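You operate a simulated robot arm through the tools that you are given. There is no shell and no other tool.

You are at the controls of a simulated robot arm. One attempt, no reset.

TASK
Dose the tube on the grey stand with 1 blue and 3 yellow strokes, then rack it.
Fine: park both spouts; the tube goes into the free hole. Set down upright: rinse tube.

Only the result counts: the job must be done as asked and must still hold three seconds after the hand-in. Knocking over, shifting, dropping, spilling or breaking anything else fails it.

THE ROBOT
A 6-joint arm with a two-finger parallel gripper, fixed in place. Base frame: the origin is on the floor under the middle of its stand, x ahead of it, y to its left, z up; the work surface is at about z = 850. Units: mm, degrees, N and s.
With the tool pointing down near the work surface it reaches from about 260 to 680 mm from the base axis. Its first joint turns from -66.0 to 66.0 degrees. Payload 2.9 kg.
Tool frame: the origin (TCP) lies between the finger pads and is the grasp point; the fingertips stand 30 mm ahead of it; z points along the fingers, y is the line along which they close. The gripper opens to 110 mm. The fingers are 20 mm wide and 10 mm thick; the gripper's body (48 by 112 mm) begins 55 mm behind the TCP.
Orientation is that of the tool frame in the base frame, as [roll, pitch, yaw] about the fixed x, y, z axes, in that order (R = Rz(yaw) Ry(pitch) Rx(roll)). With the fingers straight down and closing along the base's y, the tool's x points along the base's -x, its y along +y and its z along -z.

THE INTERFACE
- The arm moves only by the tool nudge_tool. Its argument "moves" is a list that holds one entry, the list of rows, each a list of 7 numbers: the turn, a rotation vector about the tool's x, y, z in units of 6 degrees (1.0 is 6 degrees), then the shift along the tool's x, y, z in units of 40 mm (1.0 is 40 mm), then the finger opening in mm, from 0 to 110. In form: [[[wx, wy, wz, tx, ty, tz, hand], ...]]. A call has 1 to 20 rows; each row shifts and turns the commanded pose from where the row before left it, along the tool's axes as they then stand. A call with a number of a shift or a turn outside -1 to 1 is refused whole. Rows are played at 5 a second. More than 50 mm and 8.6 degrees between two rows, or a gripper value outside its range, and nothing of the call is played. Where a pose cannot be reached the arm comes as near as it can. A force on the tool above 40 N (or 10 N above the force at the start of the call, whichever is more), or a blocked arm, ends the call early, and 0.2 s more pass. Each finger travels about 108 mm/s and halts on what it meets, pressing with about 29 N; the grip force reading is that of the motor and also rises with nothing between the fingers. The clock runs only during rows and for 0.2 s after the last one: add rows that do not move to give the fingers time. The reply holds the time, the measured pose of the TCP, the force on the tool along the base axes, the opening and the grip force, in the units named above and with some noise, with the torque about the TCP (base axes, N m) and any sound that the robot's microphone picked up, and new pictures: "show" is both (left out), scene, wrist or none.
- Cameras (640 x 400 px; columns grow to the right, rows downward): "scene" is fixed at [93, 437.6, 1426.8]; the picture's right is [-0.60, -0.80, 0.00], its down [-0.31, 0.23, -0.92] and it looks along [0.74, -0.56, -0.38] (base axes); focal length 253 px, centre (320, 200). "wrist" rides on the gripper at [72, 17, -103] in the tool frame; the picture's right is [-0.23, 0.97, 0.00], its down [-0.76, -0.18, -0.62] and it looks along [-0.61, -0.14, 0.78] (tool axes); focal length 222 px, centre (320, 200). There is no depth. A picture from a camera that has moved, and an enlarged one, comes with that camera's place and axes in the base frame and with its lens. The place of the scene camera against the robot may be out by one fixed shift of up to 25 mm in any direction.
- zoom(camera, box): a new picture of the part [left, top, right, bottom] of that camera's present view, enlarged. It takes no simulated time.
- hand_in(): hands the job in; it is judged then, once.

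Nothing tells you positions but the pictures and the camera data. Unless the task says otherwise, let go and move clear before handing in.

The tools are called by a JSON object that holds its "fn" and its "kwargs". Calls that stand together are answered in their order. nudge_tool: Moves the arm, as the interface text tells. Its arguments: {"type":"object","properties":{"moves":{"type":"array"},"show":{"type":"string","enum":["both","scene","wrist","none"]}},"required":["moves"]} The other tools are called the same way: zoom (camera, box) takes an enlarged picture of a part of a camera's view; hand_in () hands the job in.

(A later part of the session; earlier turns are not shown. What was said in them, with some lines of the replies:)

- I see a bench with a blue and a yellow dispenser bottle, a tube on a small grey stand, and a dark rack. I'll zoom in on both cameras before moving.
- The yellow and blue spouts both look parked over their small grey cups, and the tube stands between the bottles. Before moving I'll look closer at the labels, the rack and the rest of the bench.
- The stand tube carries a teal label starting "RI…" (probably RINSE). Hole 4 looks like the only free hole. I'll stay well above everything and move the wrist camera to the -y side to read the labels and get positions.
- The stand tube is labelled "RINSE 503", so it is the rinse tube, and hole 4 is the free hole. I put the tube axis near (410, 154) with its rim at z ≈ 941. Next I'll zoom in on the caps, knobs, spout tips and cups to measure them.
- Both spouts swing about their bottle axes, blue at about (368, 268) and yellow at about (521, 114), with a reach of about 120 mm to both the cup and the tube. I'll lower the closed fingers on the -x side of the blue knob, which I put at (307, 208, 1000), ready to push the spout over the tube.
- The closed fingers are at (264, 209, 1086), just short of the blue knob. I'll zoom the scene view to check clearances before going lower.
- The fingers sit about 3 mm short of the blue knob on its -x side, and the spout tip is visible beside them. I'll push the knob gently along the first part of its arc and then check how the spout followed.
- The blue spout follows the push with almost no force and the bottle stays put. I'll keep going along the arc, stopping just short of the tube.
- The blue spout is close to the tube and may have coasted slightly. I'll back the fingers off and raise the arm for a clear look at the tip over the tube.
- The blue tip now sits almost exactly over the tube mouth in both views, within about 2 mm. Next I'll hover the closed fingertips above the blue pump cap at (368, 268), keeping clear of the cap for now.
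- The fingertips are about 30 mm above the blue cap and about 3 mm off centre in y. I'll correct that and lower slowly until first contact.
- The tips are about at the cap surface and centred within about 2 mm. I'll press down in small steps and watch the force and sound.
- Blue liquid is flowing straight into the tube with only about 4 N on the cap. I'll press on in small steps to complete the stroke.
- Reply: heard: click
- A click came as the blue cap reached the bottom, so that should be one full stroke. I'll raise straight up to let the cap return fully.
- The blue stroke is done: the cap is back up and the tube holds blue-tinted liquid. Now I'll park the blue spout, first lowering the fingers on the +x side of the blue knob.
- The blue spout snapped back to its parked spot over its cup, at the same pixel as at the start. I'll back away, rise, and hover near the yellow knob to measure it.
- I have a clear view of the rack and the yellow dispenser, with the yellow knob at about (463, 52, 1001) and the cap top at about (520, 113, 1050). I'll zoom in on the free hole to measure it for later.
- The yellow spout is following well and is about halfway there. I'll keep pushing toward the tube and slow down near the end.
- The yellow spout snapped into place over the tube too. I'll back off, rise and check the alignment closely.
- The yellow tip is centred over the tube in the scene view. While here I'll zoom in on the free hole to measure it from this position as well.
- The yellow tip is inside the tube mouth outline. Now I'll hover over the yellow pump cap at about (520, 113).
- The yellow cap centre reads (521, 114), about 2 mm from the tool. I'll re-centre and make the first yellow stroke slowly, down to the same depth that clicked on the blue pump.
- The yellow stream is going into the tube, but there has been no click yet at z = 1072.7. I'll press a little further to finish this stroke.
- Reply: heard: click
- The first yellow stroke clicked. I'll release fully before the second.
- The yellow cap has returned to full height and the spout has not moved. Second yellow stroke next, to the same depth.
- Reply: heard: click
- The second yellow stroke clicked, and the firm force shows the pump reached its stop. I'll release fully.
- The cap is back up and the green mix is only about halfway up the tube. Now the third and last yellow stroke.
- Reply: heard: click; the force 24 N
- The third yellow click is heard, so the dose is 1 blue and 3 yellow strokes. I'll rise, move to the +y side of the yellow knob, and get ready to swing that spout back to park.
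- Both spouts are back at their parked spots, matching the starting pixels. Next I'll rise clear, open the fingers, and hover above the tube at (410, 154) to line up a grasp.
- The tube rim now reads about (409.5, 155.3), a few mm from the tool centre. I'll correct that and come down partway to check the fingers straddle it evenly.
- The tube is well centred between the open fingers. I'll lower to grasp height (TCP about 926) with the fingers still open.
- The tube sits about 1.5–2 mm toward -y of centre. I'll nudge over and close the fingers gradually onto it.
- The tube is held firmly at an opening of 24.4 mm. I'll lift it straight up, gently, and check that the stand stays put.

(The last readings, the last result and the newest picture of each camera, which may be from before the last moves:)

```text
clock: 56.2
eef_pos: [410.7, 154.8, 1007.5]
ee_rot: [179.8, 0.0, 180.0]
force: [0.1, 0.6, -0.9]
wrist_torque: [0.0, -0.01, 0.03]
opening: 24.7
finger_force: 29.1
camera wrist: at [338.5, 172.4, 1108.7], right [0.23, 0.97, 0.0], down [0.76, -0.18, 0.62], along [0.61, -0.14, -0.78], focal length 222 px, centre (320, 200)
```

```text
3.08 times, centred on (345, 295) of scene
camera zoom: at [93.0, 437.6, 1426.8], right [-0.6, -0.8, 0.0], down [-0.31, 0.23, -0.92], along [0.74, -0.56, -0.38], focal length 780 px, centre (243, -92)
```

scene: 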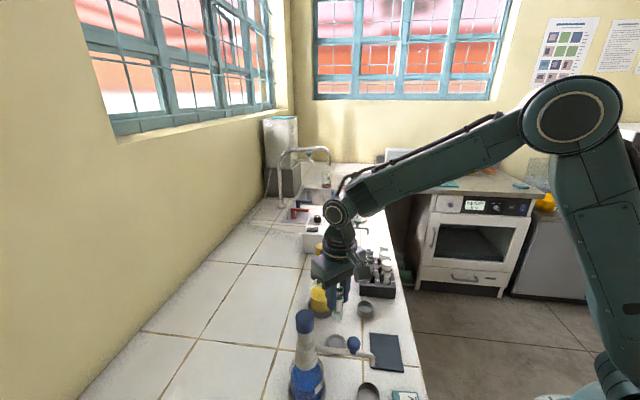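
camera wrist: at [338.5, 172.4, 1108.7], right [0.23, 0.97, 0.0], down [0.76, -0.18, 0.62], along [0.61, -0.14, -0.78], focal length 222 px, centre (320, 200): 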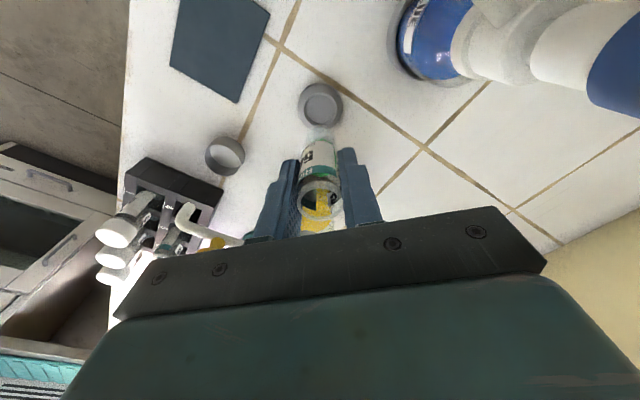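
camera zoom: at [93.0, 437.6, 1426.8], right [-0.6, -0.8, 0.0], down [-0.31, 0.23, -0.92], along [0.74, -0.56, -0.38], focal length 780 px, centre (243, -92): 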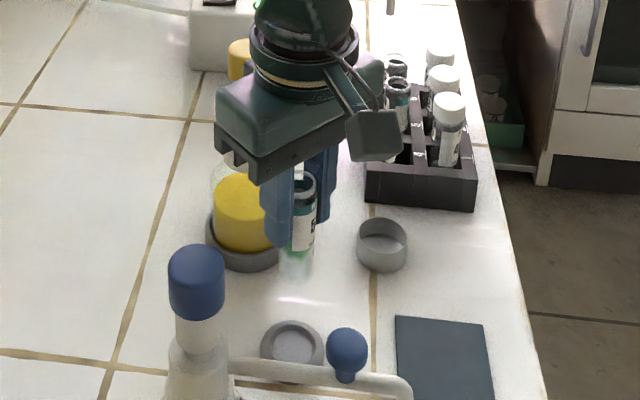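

The tube is up and the stand stayed in place. I'll raise it so its bottom clears the yellow knob, then carry it smoothly to above hole 4, which I put at about (492, -45.5).

{"fn": "nudge_tool", "kwargs": {"moves": [[[0, 0, 0, 0, 0, -0.3, 10], [0, 0, 0, 0, 0, -0.6, 10], [0, 0, 0, 0, 0, -0.6, 10], [0, 0, 0, 0, 0, -0.6, 10], [0, 0, 0, 0, 0, -0.3, 10], [0, 0, 0, -0.127, -0.313, 0, 10], [0, 0, 0, -0.254, -0.626, 0, 10], [0, 0, 0, -0.254, -0.626, 0, 10], [0, 0, 0, -0.254, -0.626, 0, 10], [0, 0, 0, -0.254, -0.626, 0, 10], [0, 0, 0, -0.254, -0.626, 0, 10], [0, 0, 0, -0.254, -0.626, 0, 10], [0, 0, 0, -0.254, -0.626, 0, 10], [0, 0, 0, -0.127, -0.313, 0, 10], [0, 0, 0, 0, 0, 0, 10], [0, 0, 0, 0, 0, 0, 10]]], "show": "both"}}

{"fn": "zoom", "kwargs": {"camera": "wrist", "box": [220, 60, 420, 230]}}

{"fn": "zoom", "kwargs": {"camera": "scene", "box": [290, 190, 430, 320]}}

```text
clock: 59.6
eef_pos: [491.8, -44.8, 1103.2]
ee_rot: [179.9, 0.0, -180.0]
force: [0.2, 1.0, -0.5]
wrist_torque: [-0.03, 0.01, 0.02]
opening: 24.3
finger_force: 28.4
camera wrist: at [419.8, -28.1, 1205.4], right [0.23, 0.97, 0.0], down [0.76, -0.18, 0.62], along [0.61, -0.14, -0.78], focal length 222 px, centre (320, 200)
```

scene: 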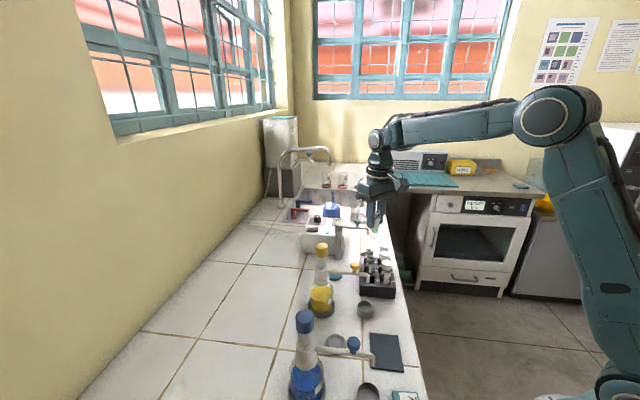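
wrist: 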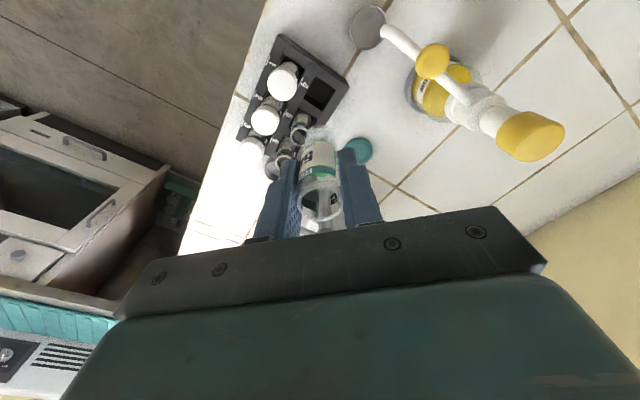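

```text
2.35 times, centred on (320, 145) of wrist
camera zoom: at [419.8, -28.1, 1205.4], right [0.23, 0.97, 0.0], down [0.76, -0.18, 0.62], along [0.61, -0.14, -0.78], focal length 523 px, centre (320, 329)
```

zoom: 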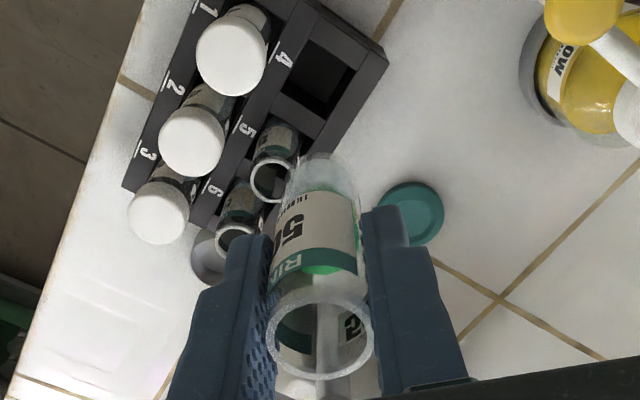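

```text
3.08 times, centred on (360, 255) of scene
camera zoom: at [93.0, 437.6, 1426.8], right [-0.6, -0.8, 0.0], down [-0.31, 0.23, -0.92], along [0.74, -0.56, -0.38], focal length 780 px, centre (197, 31)
```

zoom: 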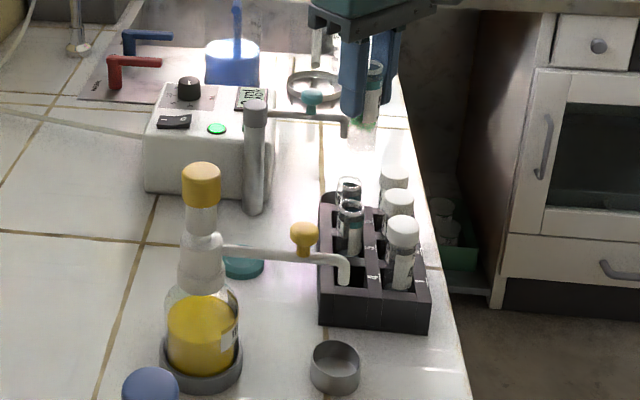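

I'm above the rack, and from here hole 4 reads about (492.5, -46). I'll zoom in to pin it down before lowering.

{"fn": "zoom", "kwargs": {"camera": "wrist", "box": [285, 50, 355, 120]}}

{"fn": "zoom", "kwargs": {"camera": "wrist", "box": [280, 110, 370, 230]}}

```text
5.71 times, centred on (320, 85) of wrist
camera zoom: at [419.8, -28.1, 1205.4], right [0.23, 0.97, 0.0], down [0.76, -0.18, 0.62], along [0.61, -0.14, -0.78], focal length 1269 px, centre (320, 857)
```

zoom: 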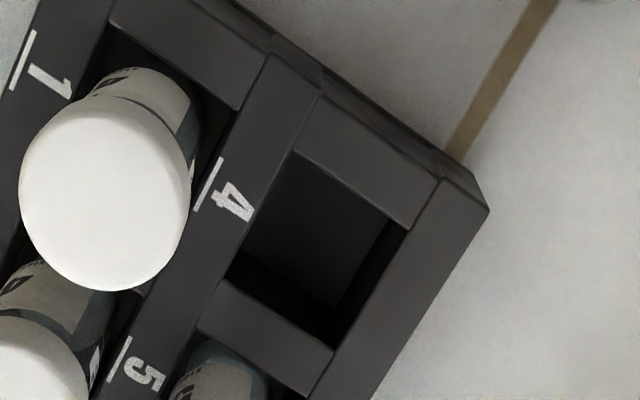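

```text
3.33 times, centred on (325, 170) of wrist
camera zoom: at [419.8, -28.1, 1205.4], right [0.23, 0.97, 0.0], down [0.76, -0.18, 0.62], along [0.61, -0.14, -0.78], focal length 740 px, centre (303, 300)
```

zoom: 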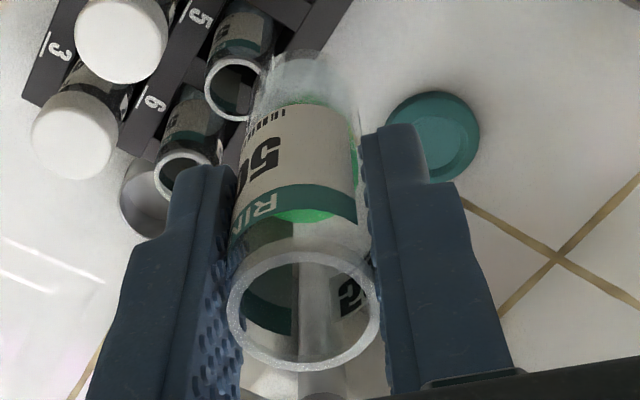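

The hole centre reads (491.3, -46.2), only about 1.5 mm from the tool. I'll correct and lower the tube until its bottom is just above the rack, then recheck alignment.

{"fn": "nudge_tool", "kwargs": {"moves": [[[0, 0, 0, 0.0125, -0.035, 0.3, 10], [0, 0, 0, 0, 0, 0.5, 10], [0, 0, 0, 0, 0, 0.5, 10], [0, 0, 0, 0, 0, 0.5, 10], [0, 0, 0, 0, 0, 0.5, 10], [0, 0, 0, 0, 0, 0.5, 10], [0, 0, 0, 0, 0, 0.3, 10], [0, 0, 0, 0, 0, 0.1, 10], [0, 0, 0, 0, 0, 0, 10]]], "show": "both"}}

{"fn": "zoom", "kwargs": {"camera": "wrist", "box": [240, 60, 400, 230]}}

{"fn": "zoom", "kwargs": {"camera": "scene", "box": [340, 230, 410, 310]}}

```text
clock: 61.6
eef_pos: [491.1, -44.7, 975.6]
ee_rot: [179.8, 0.0, 179.9]
force: [-0.5, -0.3, -0.9]
wrist_torque: [-0.01, 0.01, 0.02]
opening: 24.6
finger_force: 28.7
camera wrist: at [419.1, -27.4, 1077.7], right [0.23, 0.97, 0.0], down [0.76, -0.18, 0.62], along [0.61, -0.14, -0.78], focal length 222 px, centre (320, 200)
```

scene: 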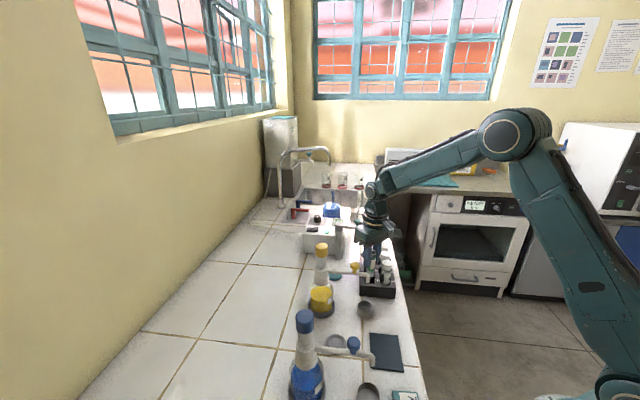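
wrist: 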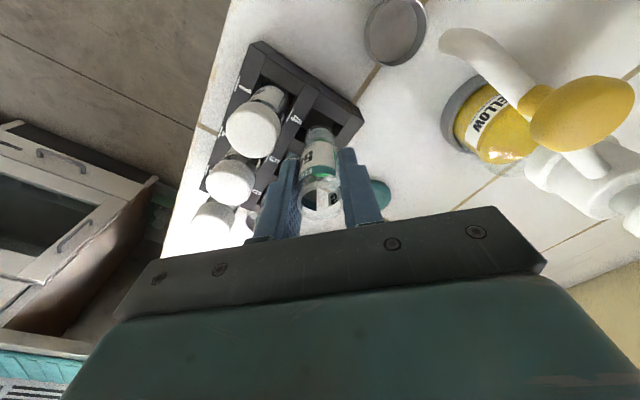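

```text
2.35 times, centred on (320, 145) of wrist
camera zoom: at [419.1, -27.4, 1077.7], right [0.23, 0.97, 0.0], down [0.76, -0.18, 0.62], along [0.61, -0.14, -0.78], focal length 523 px, centre (320, 329)
```

zoom: 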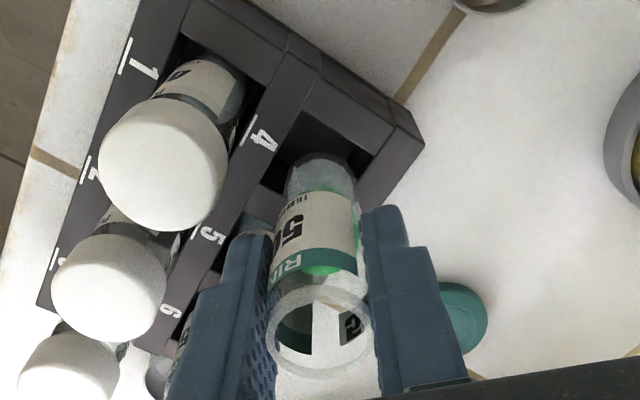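

```text
5.00 times, centred on (375, 270) of scene
camera zoom: at [93.0, 437.6, 1426.8], right [-0.6, -0.8, 0.0], down [-0.31, 0.23, -0.92], along [0.74, -0.56, -0.38], focal length 1267 px, centre (45, -150)
```

zoom: 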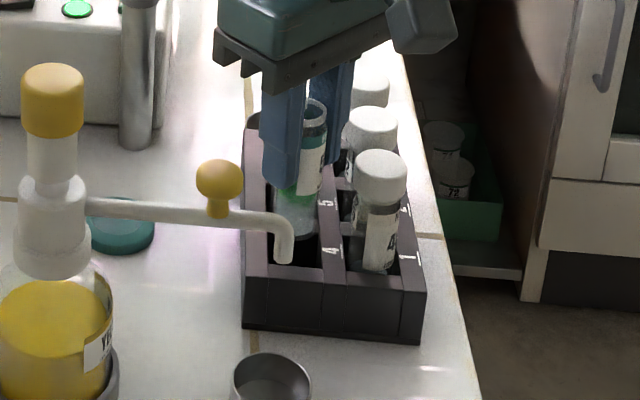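

{"fn": "zoom", "kwargs": {"camera": "wrist", "box": [285, 90, 365, 170]}}

{"fn": "zoom", "kwargs": {"camera": "scene", "box": [358, 245, 408, 300]}}

```text
5.00 times, centred on (325, 130) of wrist
camera zoom: at [419.1, -27.4, 1077.7], right [0.23, 0.97, 0.0], down [0.76, -0.18, 0.62], along [0.61, -0.14, -0.78], focal length 1111 px, centre (295, 550)
```

zoom: 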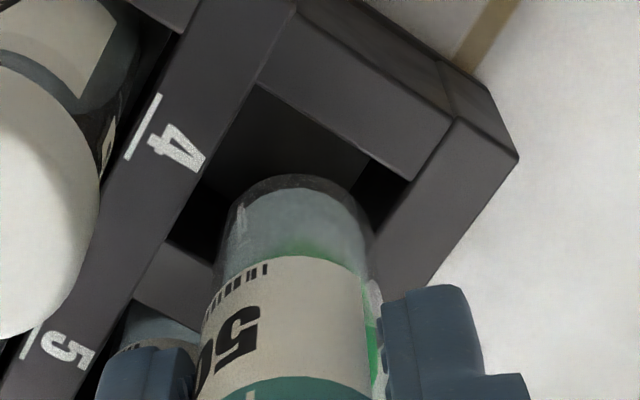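

```text
7.27 times, centred on (383, 272) of scene
camera zoom: at [93.0, 437.6, 1426.8], right [-0.6, -0.8, 0.0], down [-0.31, 0.23, -0.92], along [0.74, -0.56, -0.38], focal length 1843 px, centre (-138, -327)
```

zoom: 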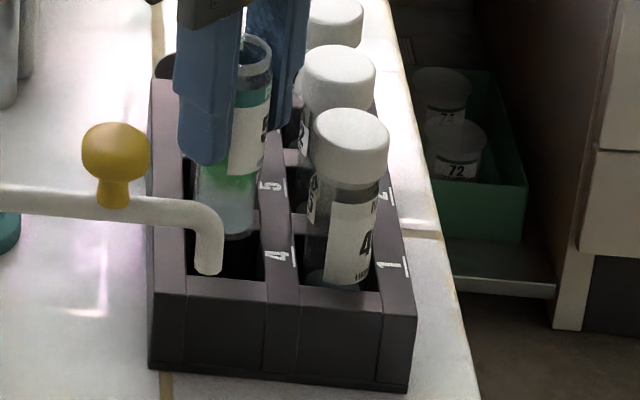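

The tube is about 1 mm off the hole centre. I'll correct and lower it slowly into the hole, watching the force.

{"fn": "nudge_tool", "kwargs": {"moves": [[[0, 0, 0, -0.012, -0.03, 0.1, 10], [0, 0, 0, 0, 0, 0.2, 10], [0, 0, 0, 0, 0, 0.25, 10], [0, 0, 0, 0, 0, 0.25, 10], [0, 0, 0, 0, 0, 0.2, 10], [0, 0, 0, 0, 0, 0, 10]]], "show": "both"}}

{"fn": "zoom", "kwargs": {"camera": "wrist", "box": [240, 60, 400, 230]}}

{"fn": "zoom", "kwargs": {"camera": "scene", "box": [350, 240, 410, 305]}}

```text
clock: 63.0
eef_pos: [491.5, -48.7, 936.7]
ee_rot: [179.9, 0.0, 180.0]
force: [-1.0, 1.4, -1.1]
wrist_torque: [0.06, -0.01, 0.0]
opening: 24.4
finger_force: 28.6
camera wrist: at [420.0, -30.6, 1038.4], right [0.23, 0.97, 0.0], down [0.76, -0.18, 0.62], along [0.61, -0.14, -0.78], focal length 222 px, centre (320, 200)
```

scene: 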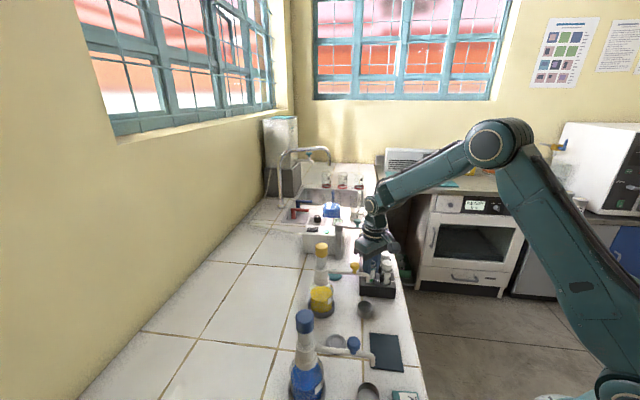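
wrist: 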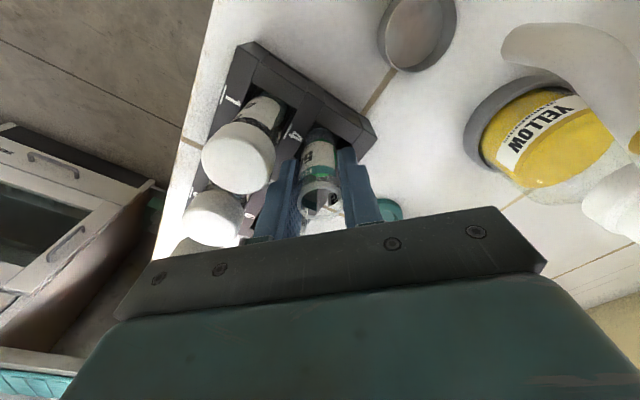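

```text
2.35 times, centred on (320, 145) of wrist
camera zoom: at [420.0, -30.6, 1038.4], right [0.23, 0.97, 0.0], down [0.76, -0.18, 0.62], along [0.61, -0.14, -0.78], focal length 523 px, centre (320, 329)
```

zoom: 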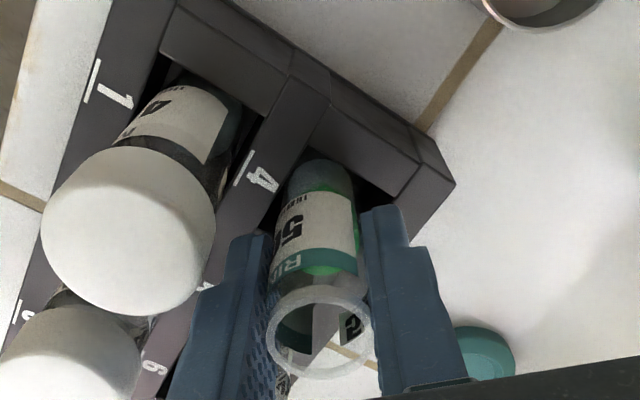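

```text
6.15 times, centred on (380, 272) of scene
camera zoom: at [93.0, 437.6, 1426.8], right [-0.6, -0.8, 0.0], down [-0.31, 0.23, -0.92], along [0.74, -0.56, -0.38], focal length 1559 px, centre (-49, -246)
```

zoom: 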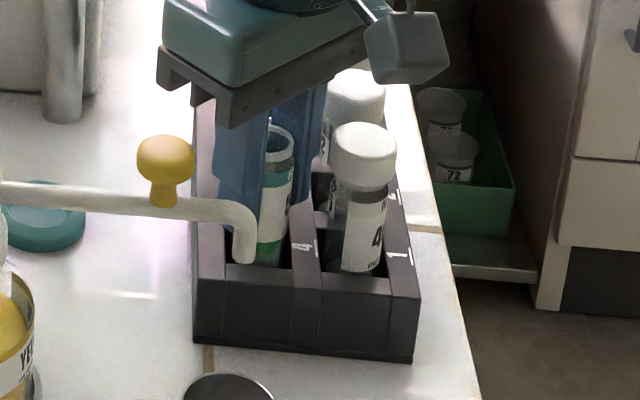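

The tube is entering hole 4, but it sits about 1.5 mm toward -y and there is a faint side force. I'll correct that and keep lowering in small steps.

{"fn": "nudge_tool", "kwargs": {"moves": [[[0, 0, 0, 0, 0.04, 0, 10], [0, 0, 0, 0, 0, 0.1, 10], [0, 0, 0, 0, 0, 0.1, 10], [0, 0, 0, 0, 0, 0.05, 10], [0, 0, 0, 0, 0, 0, 10]]], "show": "both"}}

{"fn": "zoom", "kwargs": {"camera": "wrist", "box": [260, 80, 390, 230]}}

{"fn": "zoom", "kwargs": {"camera": "scene", "box": [350, 240, 410, 305]}}

```text
clock: 64.2
eef_pos: [491.3, -45.3, 926.5]
ee_rot: [179.9, 0.1, -180.0]
force: [-0.3, -0.4, 2.0]
wrist_torque: [-0.04, 0.07, -0.05]
opening: 24.6
finger_force: 28.7
camera wrist: at [420.0, -28.0, 1027.5], right [0.23, 0.97, 0.0], down [0.76, -0.18, 0.62], along [0.61, -0.14, -0.78], focal length 222 px, centre (320, 200)
```

scene: 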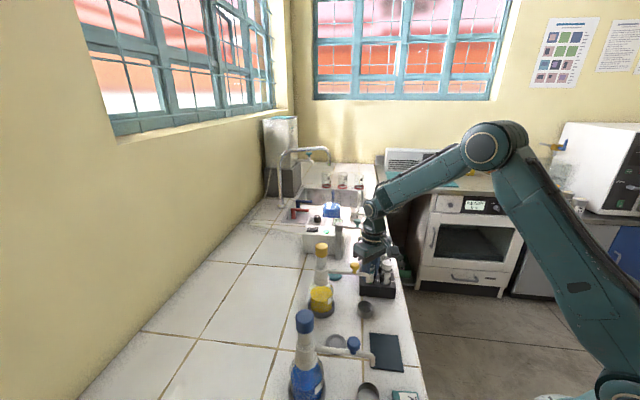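
wrist: 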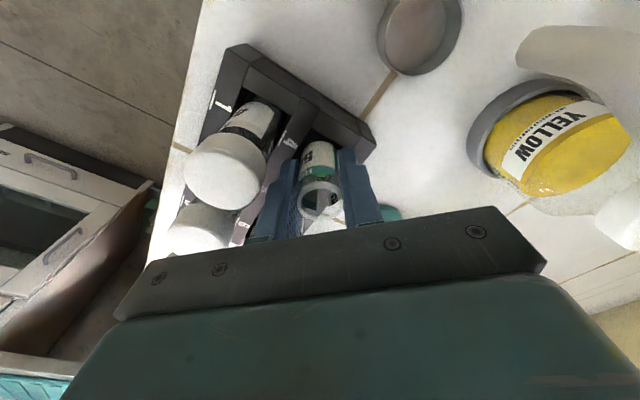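

```text
2.67 times, centred on (325, 155) of wrist
camera zoom: at [420.0, -28.0, 1027.5], right [0.23, 0.97, 0.0], down [0.76, -0.18, 0.62], along [0.61, -0.14, -0.78], focal length 592 px, centre (307, 320)
```

zoom: 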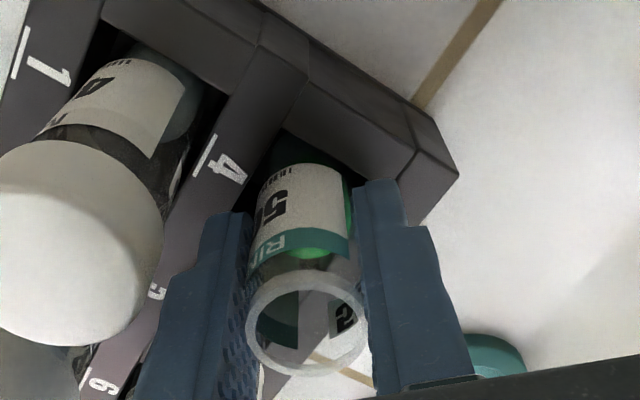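

```text
6.15 times, centred on (380, 272) of scene
camera zoom: at [93.0, 437.6, 1426.8], right [-0.6, -0.8, 0.0], down [-0.31, 0.23, -0.92], along [0.74, -0.56, -0.38], focal length 1559 px, centre (-49, -246)
```

zoom: 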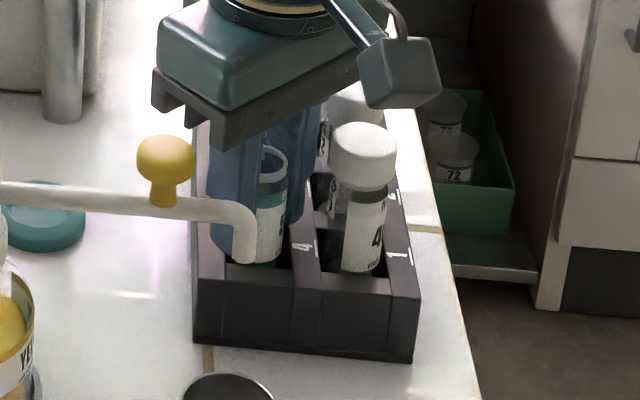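

Force has gone from about -1 to +2 N, so the tube may be touching the floor of the hole. I'll go down 1 mm more to confirm.

{"fn": "nudge_tool", "kwargs": {"moves": [[[0, 0, 0, 0, 0, 0.025, 10], [0, 0, 0, 0, 0, 0, 10]]], "show": "none"}}

```text
clock: 64.8
eef_pos: [492.1, -45.5, 925.9]
ee_rot: [179.9, 0.1, 180.0]
force: [-2.3, 0.5, 16.7]
wrist_torque: [0.02, 0.22, 0.01]
opening: 24.6
finger_force: 28.7
```

The force rose to 16.7 N, so the tube is seated on the hole floor. I'll ease off 1 mm and open the fingers just enough to release it.

{"fn": "nudge_tool", "kwargs": {"moves": [[[0, 0, 0, 0, 0, -0.025, 10], [0, 0, 0, 0, 0, 0, 24], [0, 0, 0, 0, 0, 0, 27], [0, 0, 0, 0, 0, 0, 30], [0, 0, 0, 0, 0, 0, 34], [0, 0, 0, 0, 0, 0, 36], [0, 0, 0, 0, 0, 0, 36]]], "show": "both"}}

{"fn": "zoom", "kwargs": {"camera": "wrist", "box": [260, 80, 390, 230]}}

{"fn": "zoom", "kwargs": {"camera": "scene", "box": [350, 240, 410, 305]}}

```text
clock: 66.4
eef_pos: [491.0, -44.7, 924.2]
ee_rot: [180.0, 0.0, 179.9]
force: [-0.5, 0.6, -0.5]
wrist_torque: [0.0, 0.03, -0.01]
opening: 36.0
finger_force: 0.0
camera wrist: at [419.8, -28.0, 1026.9], right [0.23, 0.97, 0.0], down [0.76, -0.18, 0.62], along [0.61, -0.14, -0.78], focal length 222 px, centre (320, 200)
```

scene: 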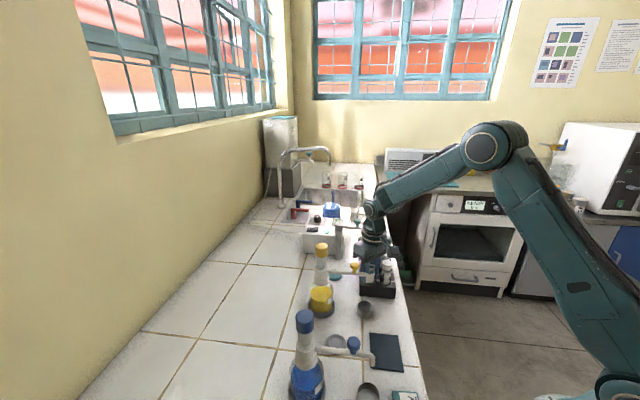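
wrist: 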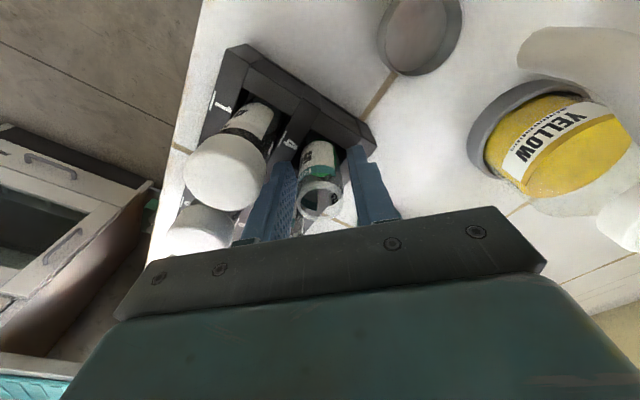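

```text
2.67 times, centred on (325, 155) of wrist
camera zoom: at [419.8, -28.0, 1026.9], right [0.23, 0.97, 0.0], down [0.76, -0.18, 0.62], along [0.61, -0.14, -0.78], focal length 592 px, centre (307, 320)
```

zoom: 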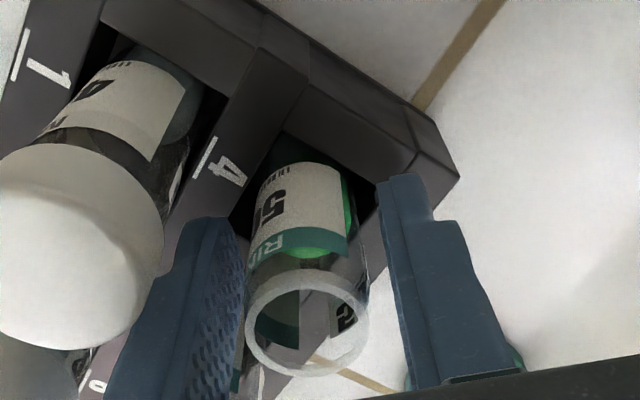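

```text
6.15 times, centred on (380, 272) of scene
camera zoom: at [93.0, 437.6, 1426.8], right [-0.6, -0.8, 0.0], down [-0.31, 0.23, -0.92], along [0.74, -0.56, -0.38], focal length 1559 px, centre (-49, -246)
```

zoom: 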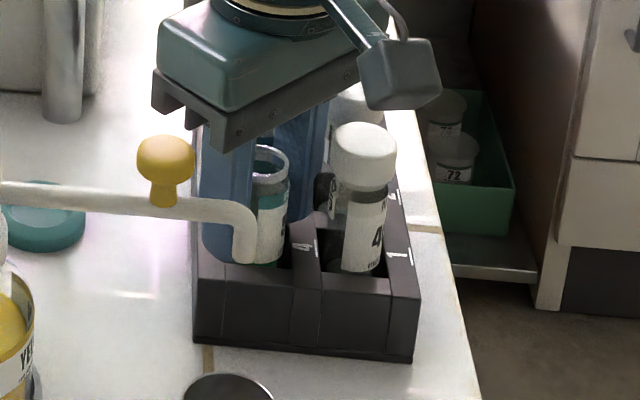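

The fingers are open and the tube stands upright in hole 4. I'll withdraw straight up and clear of the rack, then inspect everything.

{"fn": "nudge_tool", "kwargs": {"moves": [[[0, 0, 0, 0, 0, -0.15, 36], [0, 0, 0, 0, 0, -0.3, 36], [0, 0, 0, 0, 0, -0.5, 36], [0, 0, 0, 0, 0, -0.8, 36], [0, 0, 0, 0, 0, -0.8, 36], [0, 0, 0, 0, 0, -0.8, 36], [0, 0, 0, 0, 0, -0.8, 36], [0, 0, 0, 0, 0, -0.8, 36], [0, 0, 0, 0.8, 0, 0, 36], [0, 0, 0, 0.8, 0, 0, 36], [0, 0, 0, 0.8, 0, 0, 36], [0, 0, 0, 0, 0, 0, 36]]], "show": "both"}}

{"fn": "zoom", "kwargs": {"camera": "scene", "box": [345, 240, 410, 305]}}

{"fn": "zoom", "kwargs": {"camera": "scene", "box": [270, 220, 430, 400]}}

{"fn": "zoom", "kwargs": {"camera": "wrist", "box": [220, 60, 420, 230]}}

```text
clock: 69.0
eef_pos: [397.2, -43.9, 1124.2]
ee_rot: [179.9, 0.1, 180.0]
force: [0.0, 0.0, 0.5]
wrist_torque: [0.03, 0.02, 0.03]
opening: 36.0
finger_force: 0.1
camera wrist: at [325.8, -27.8, 1225.6], right [0.23, 0.97, 0.0], down [0.76, -0.18, 0.62], along [0.61, -0.14, -0.78], focal length 222 px, centre (320, 200)
```

scene: 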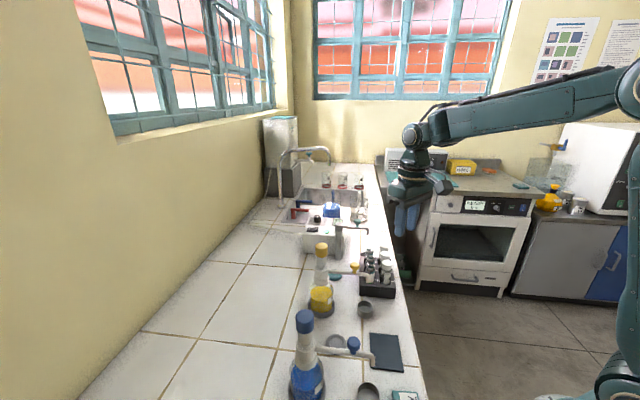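
wrist: 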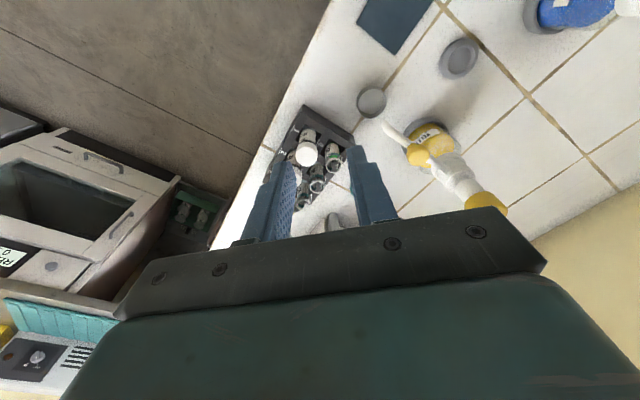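

```text
6.15 times, centred on (378, 272) of scene
camera zoom: at [93.0, 437.6, 1426.8], right [-0.6, -0.8, 0.0], down [-0.31, 0.23, -0.92], along [0.74, -0.56, -0.38], focal length 1559 px, centre (-34, -246)
```

zoom: 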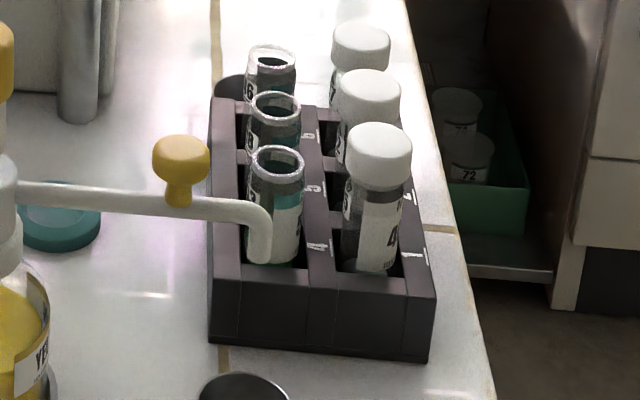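

```text
2.22 times, centred on (350, 310) of scene
camera zoom: at [93.0, 437.6, 1426.8], right [-0.6, -0.8, 0.0], down [-0.31, 0.23, -0.92], along [0.74, -0.56, -0.38], focal length 563 px, centre (253, -44)
```

zoom: 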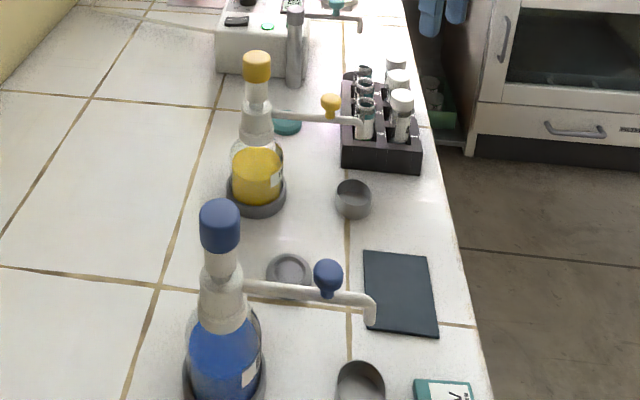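

```text
2.35 times, centred on (320, 145) of wrist
camera zoom: at [325.8, -27.8, 1225.6], right [0.23, 0.97, 0.0], down [0.76, -0.18, 0.62], along [0.61, -0.14, -0.78], focal length 523 px, centre (320, 329)
```

zoom: 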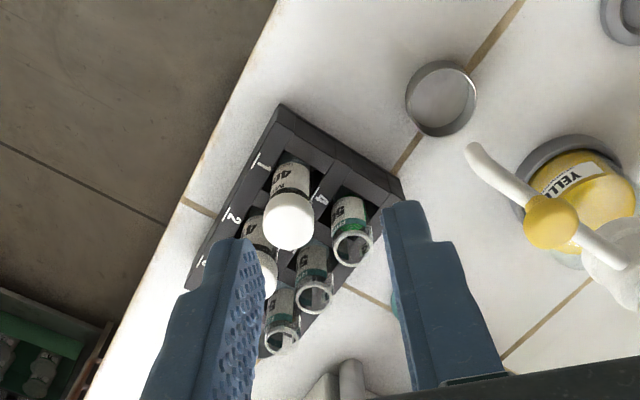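

Tube RINSE 503 stands upright in hole 4 with the green mix inside. Both spouts are back over their cups at their starting pixels, the stand and the other tubes look unmoved, and the gripper is clear, so I'm handing in.

{"fn": "hand_in", "kwargs": {}}

```text
The job is handed in.
```

The rinse tube (503) got 1 blue and 3 yellow strokes and now stands upright in hole 4, the free hole in the rack. I've handed the job in, but no verdict came back.

- **Dosing:** each of the four strokes ended in an audible click. The liquid I saw flow went straight into the tube, and I saw no spill on the bench.
- **Spouts:** both are parked over their cups again, in the same place as at the start to within about a pixel in the scene camera.
- **Racking:** I lowered the tube until it touched the bottom of the hole, then let go. It stayed upright after the gripper moved away.
- **Everything else:** the bottles, the stand and the other five tubes looked unmoved in the last pictures.
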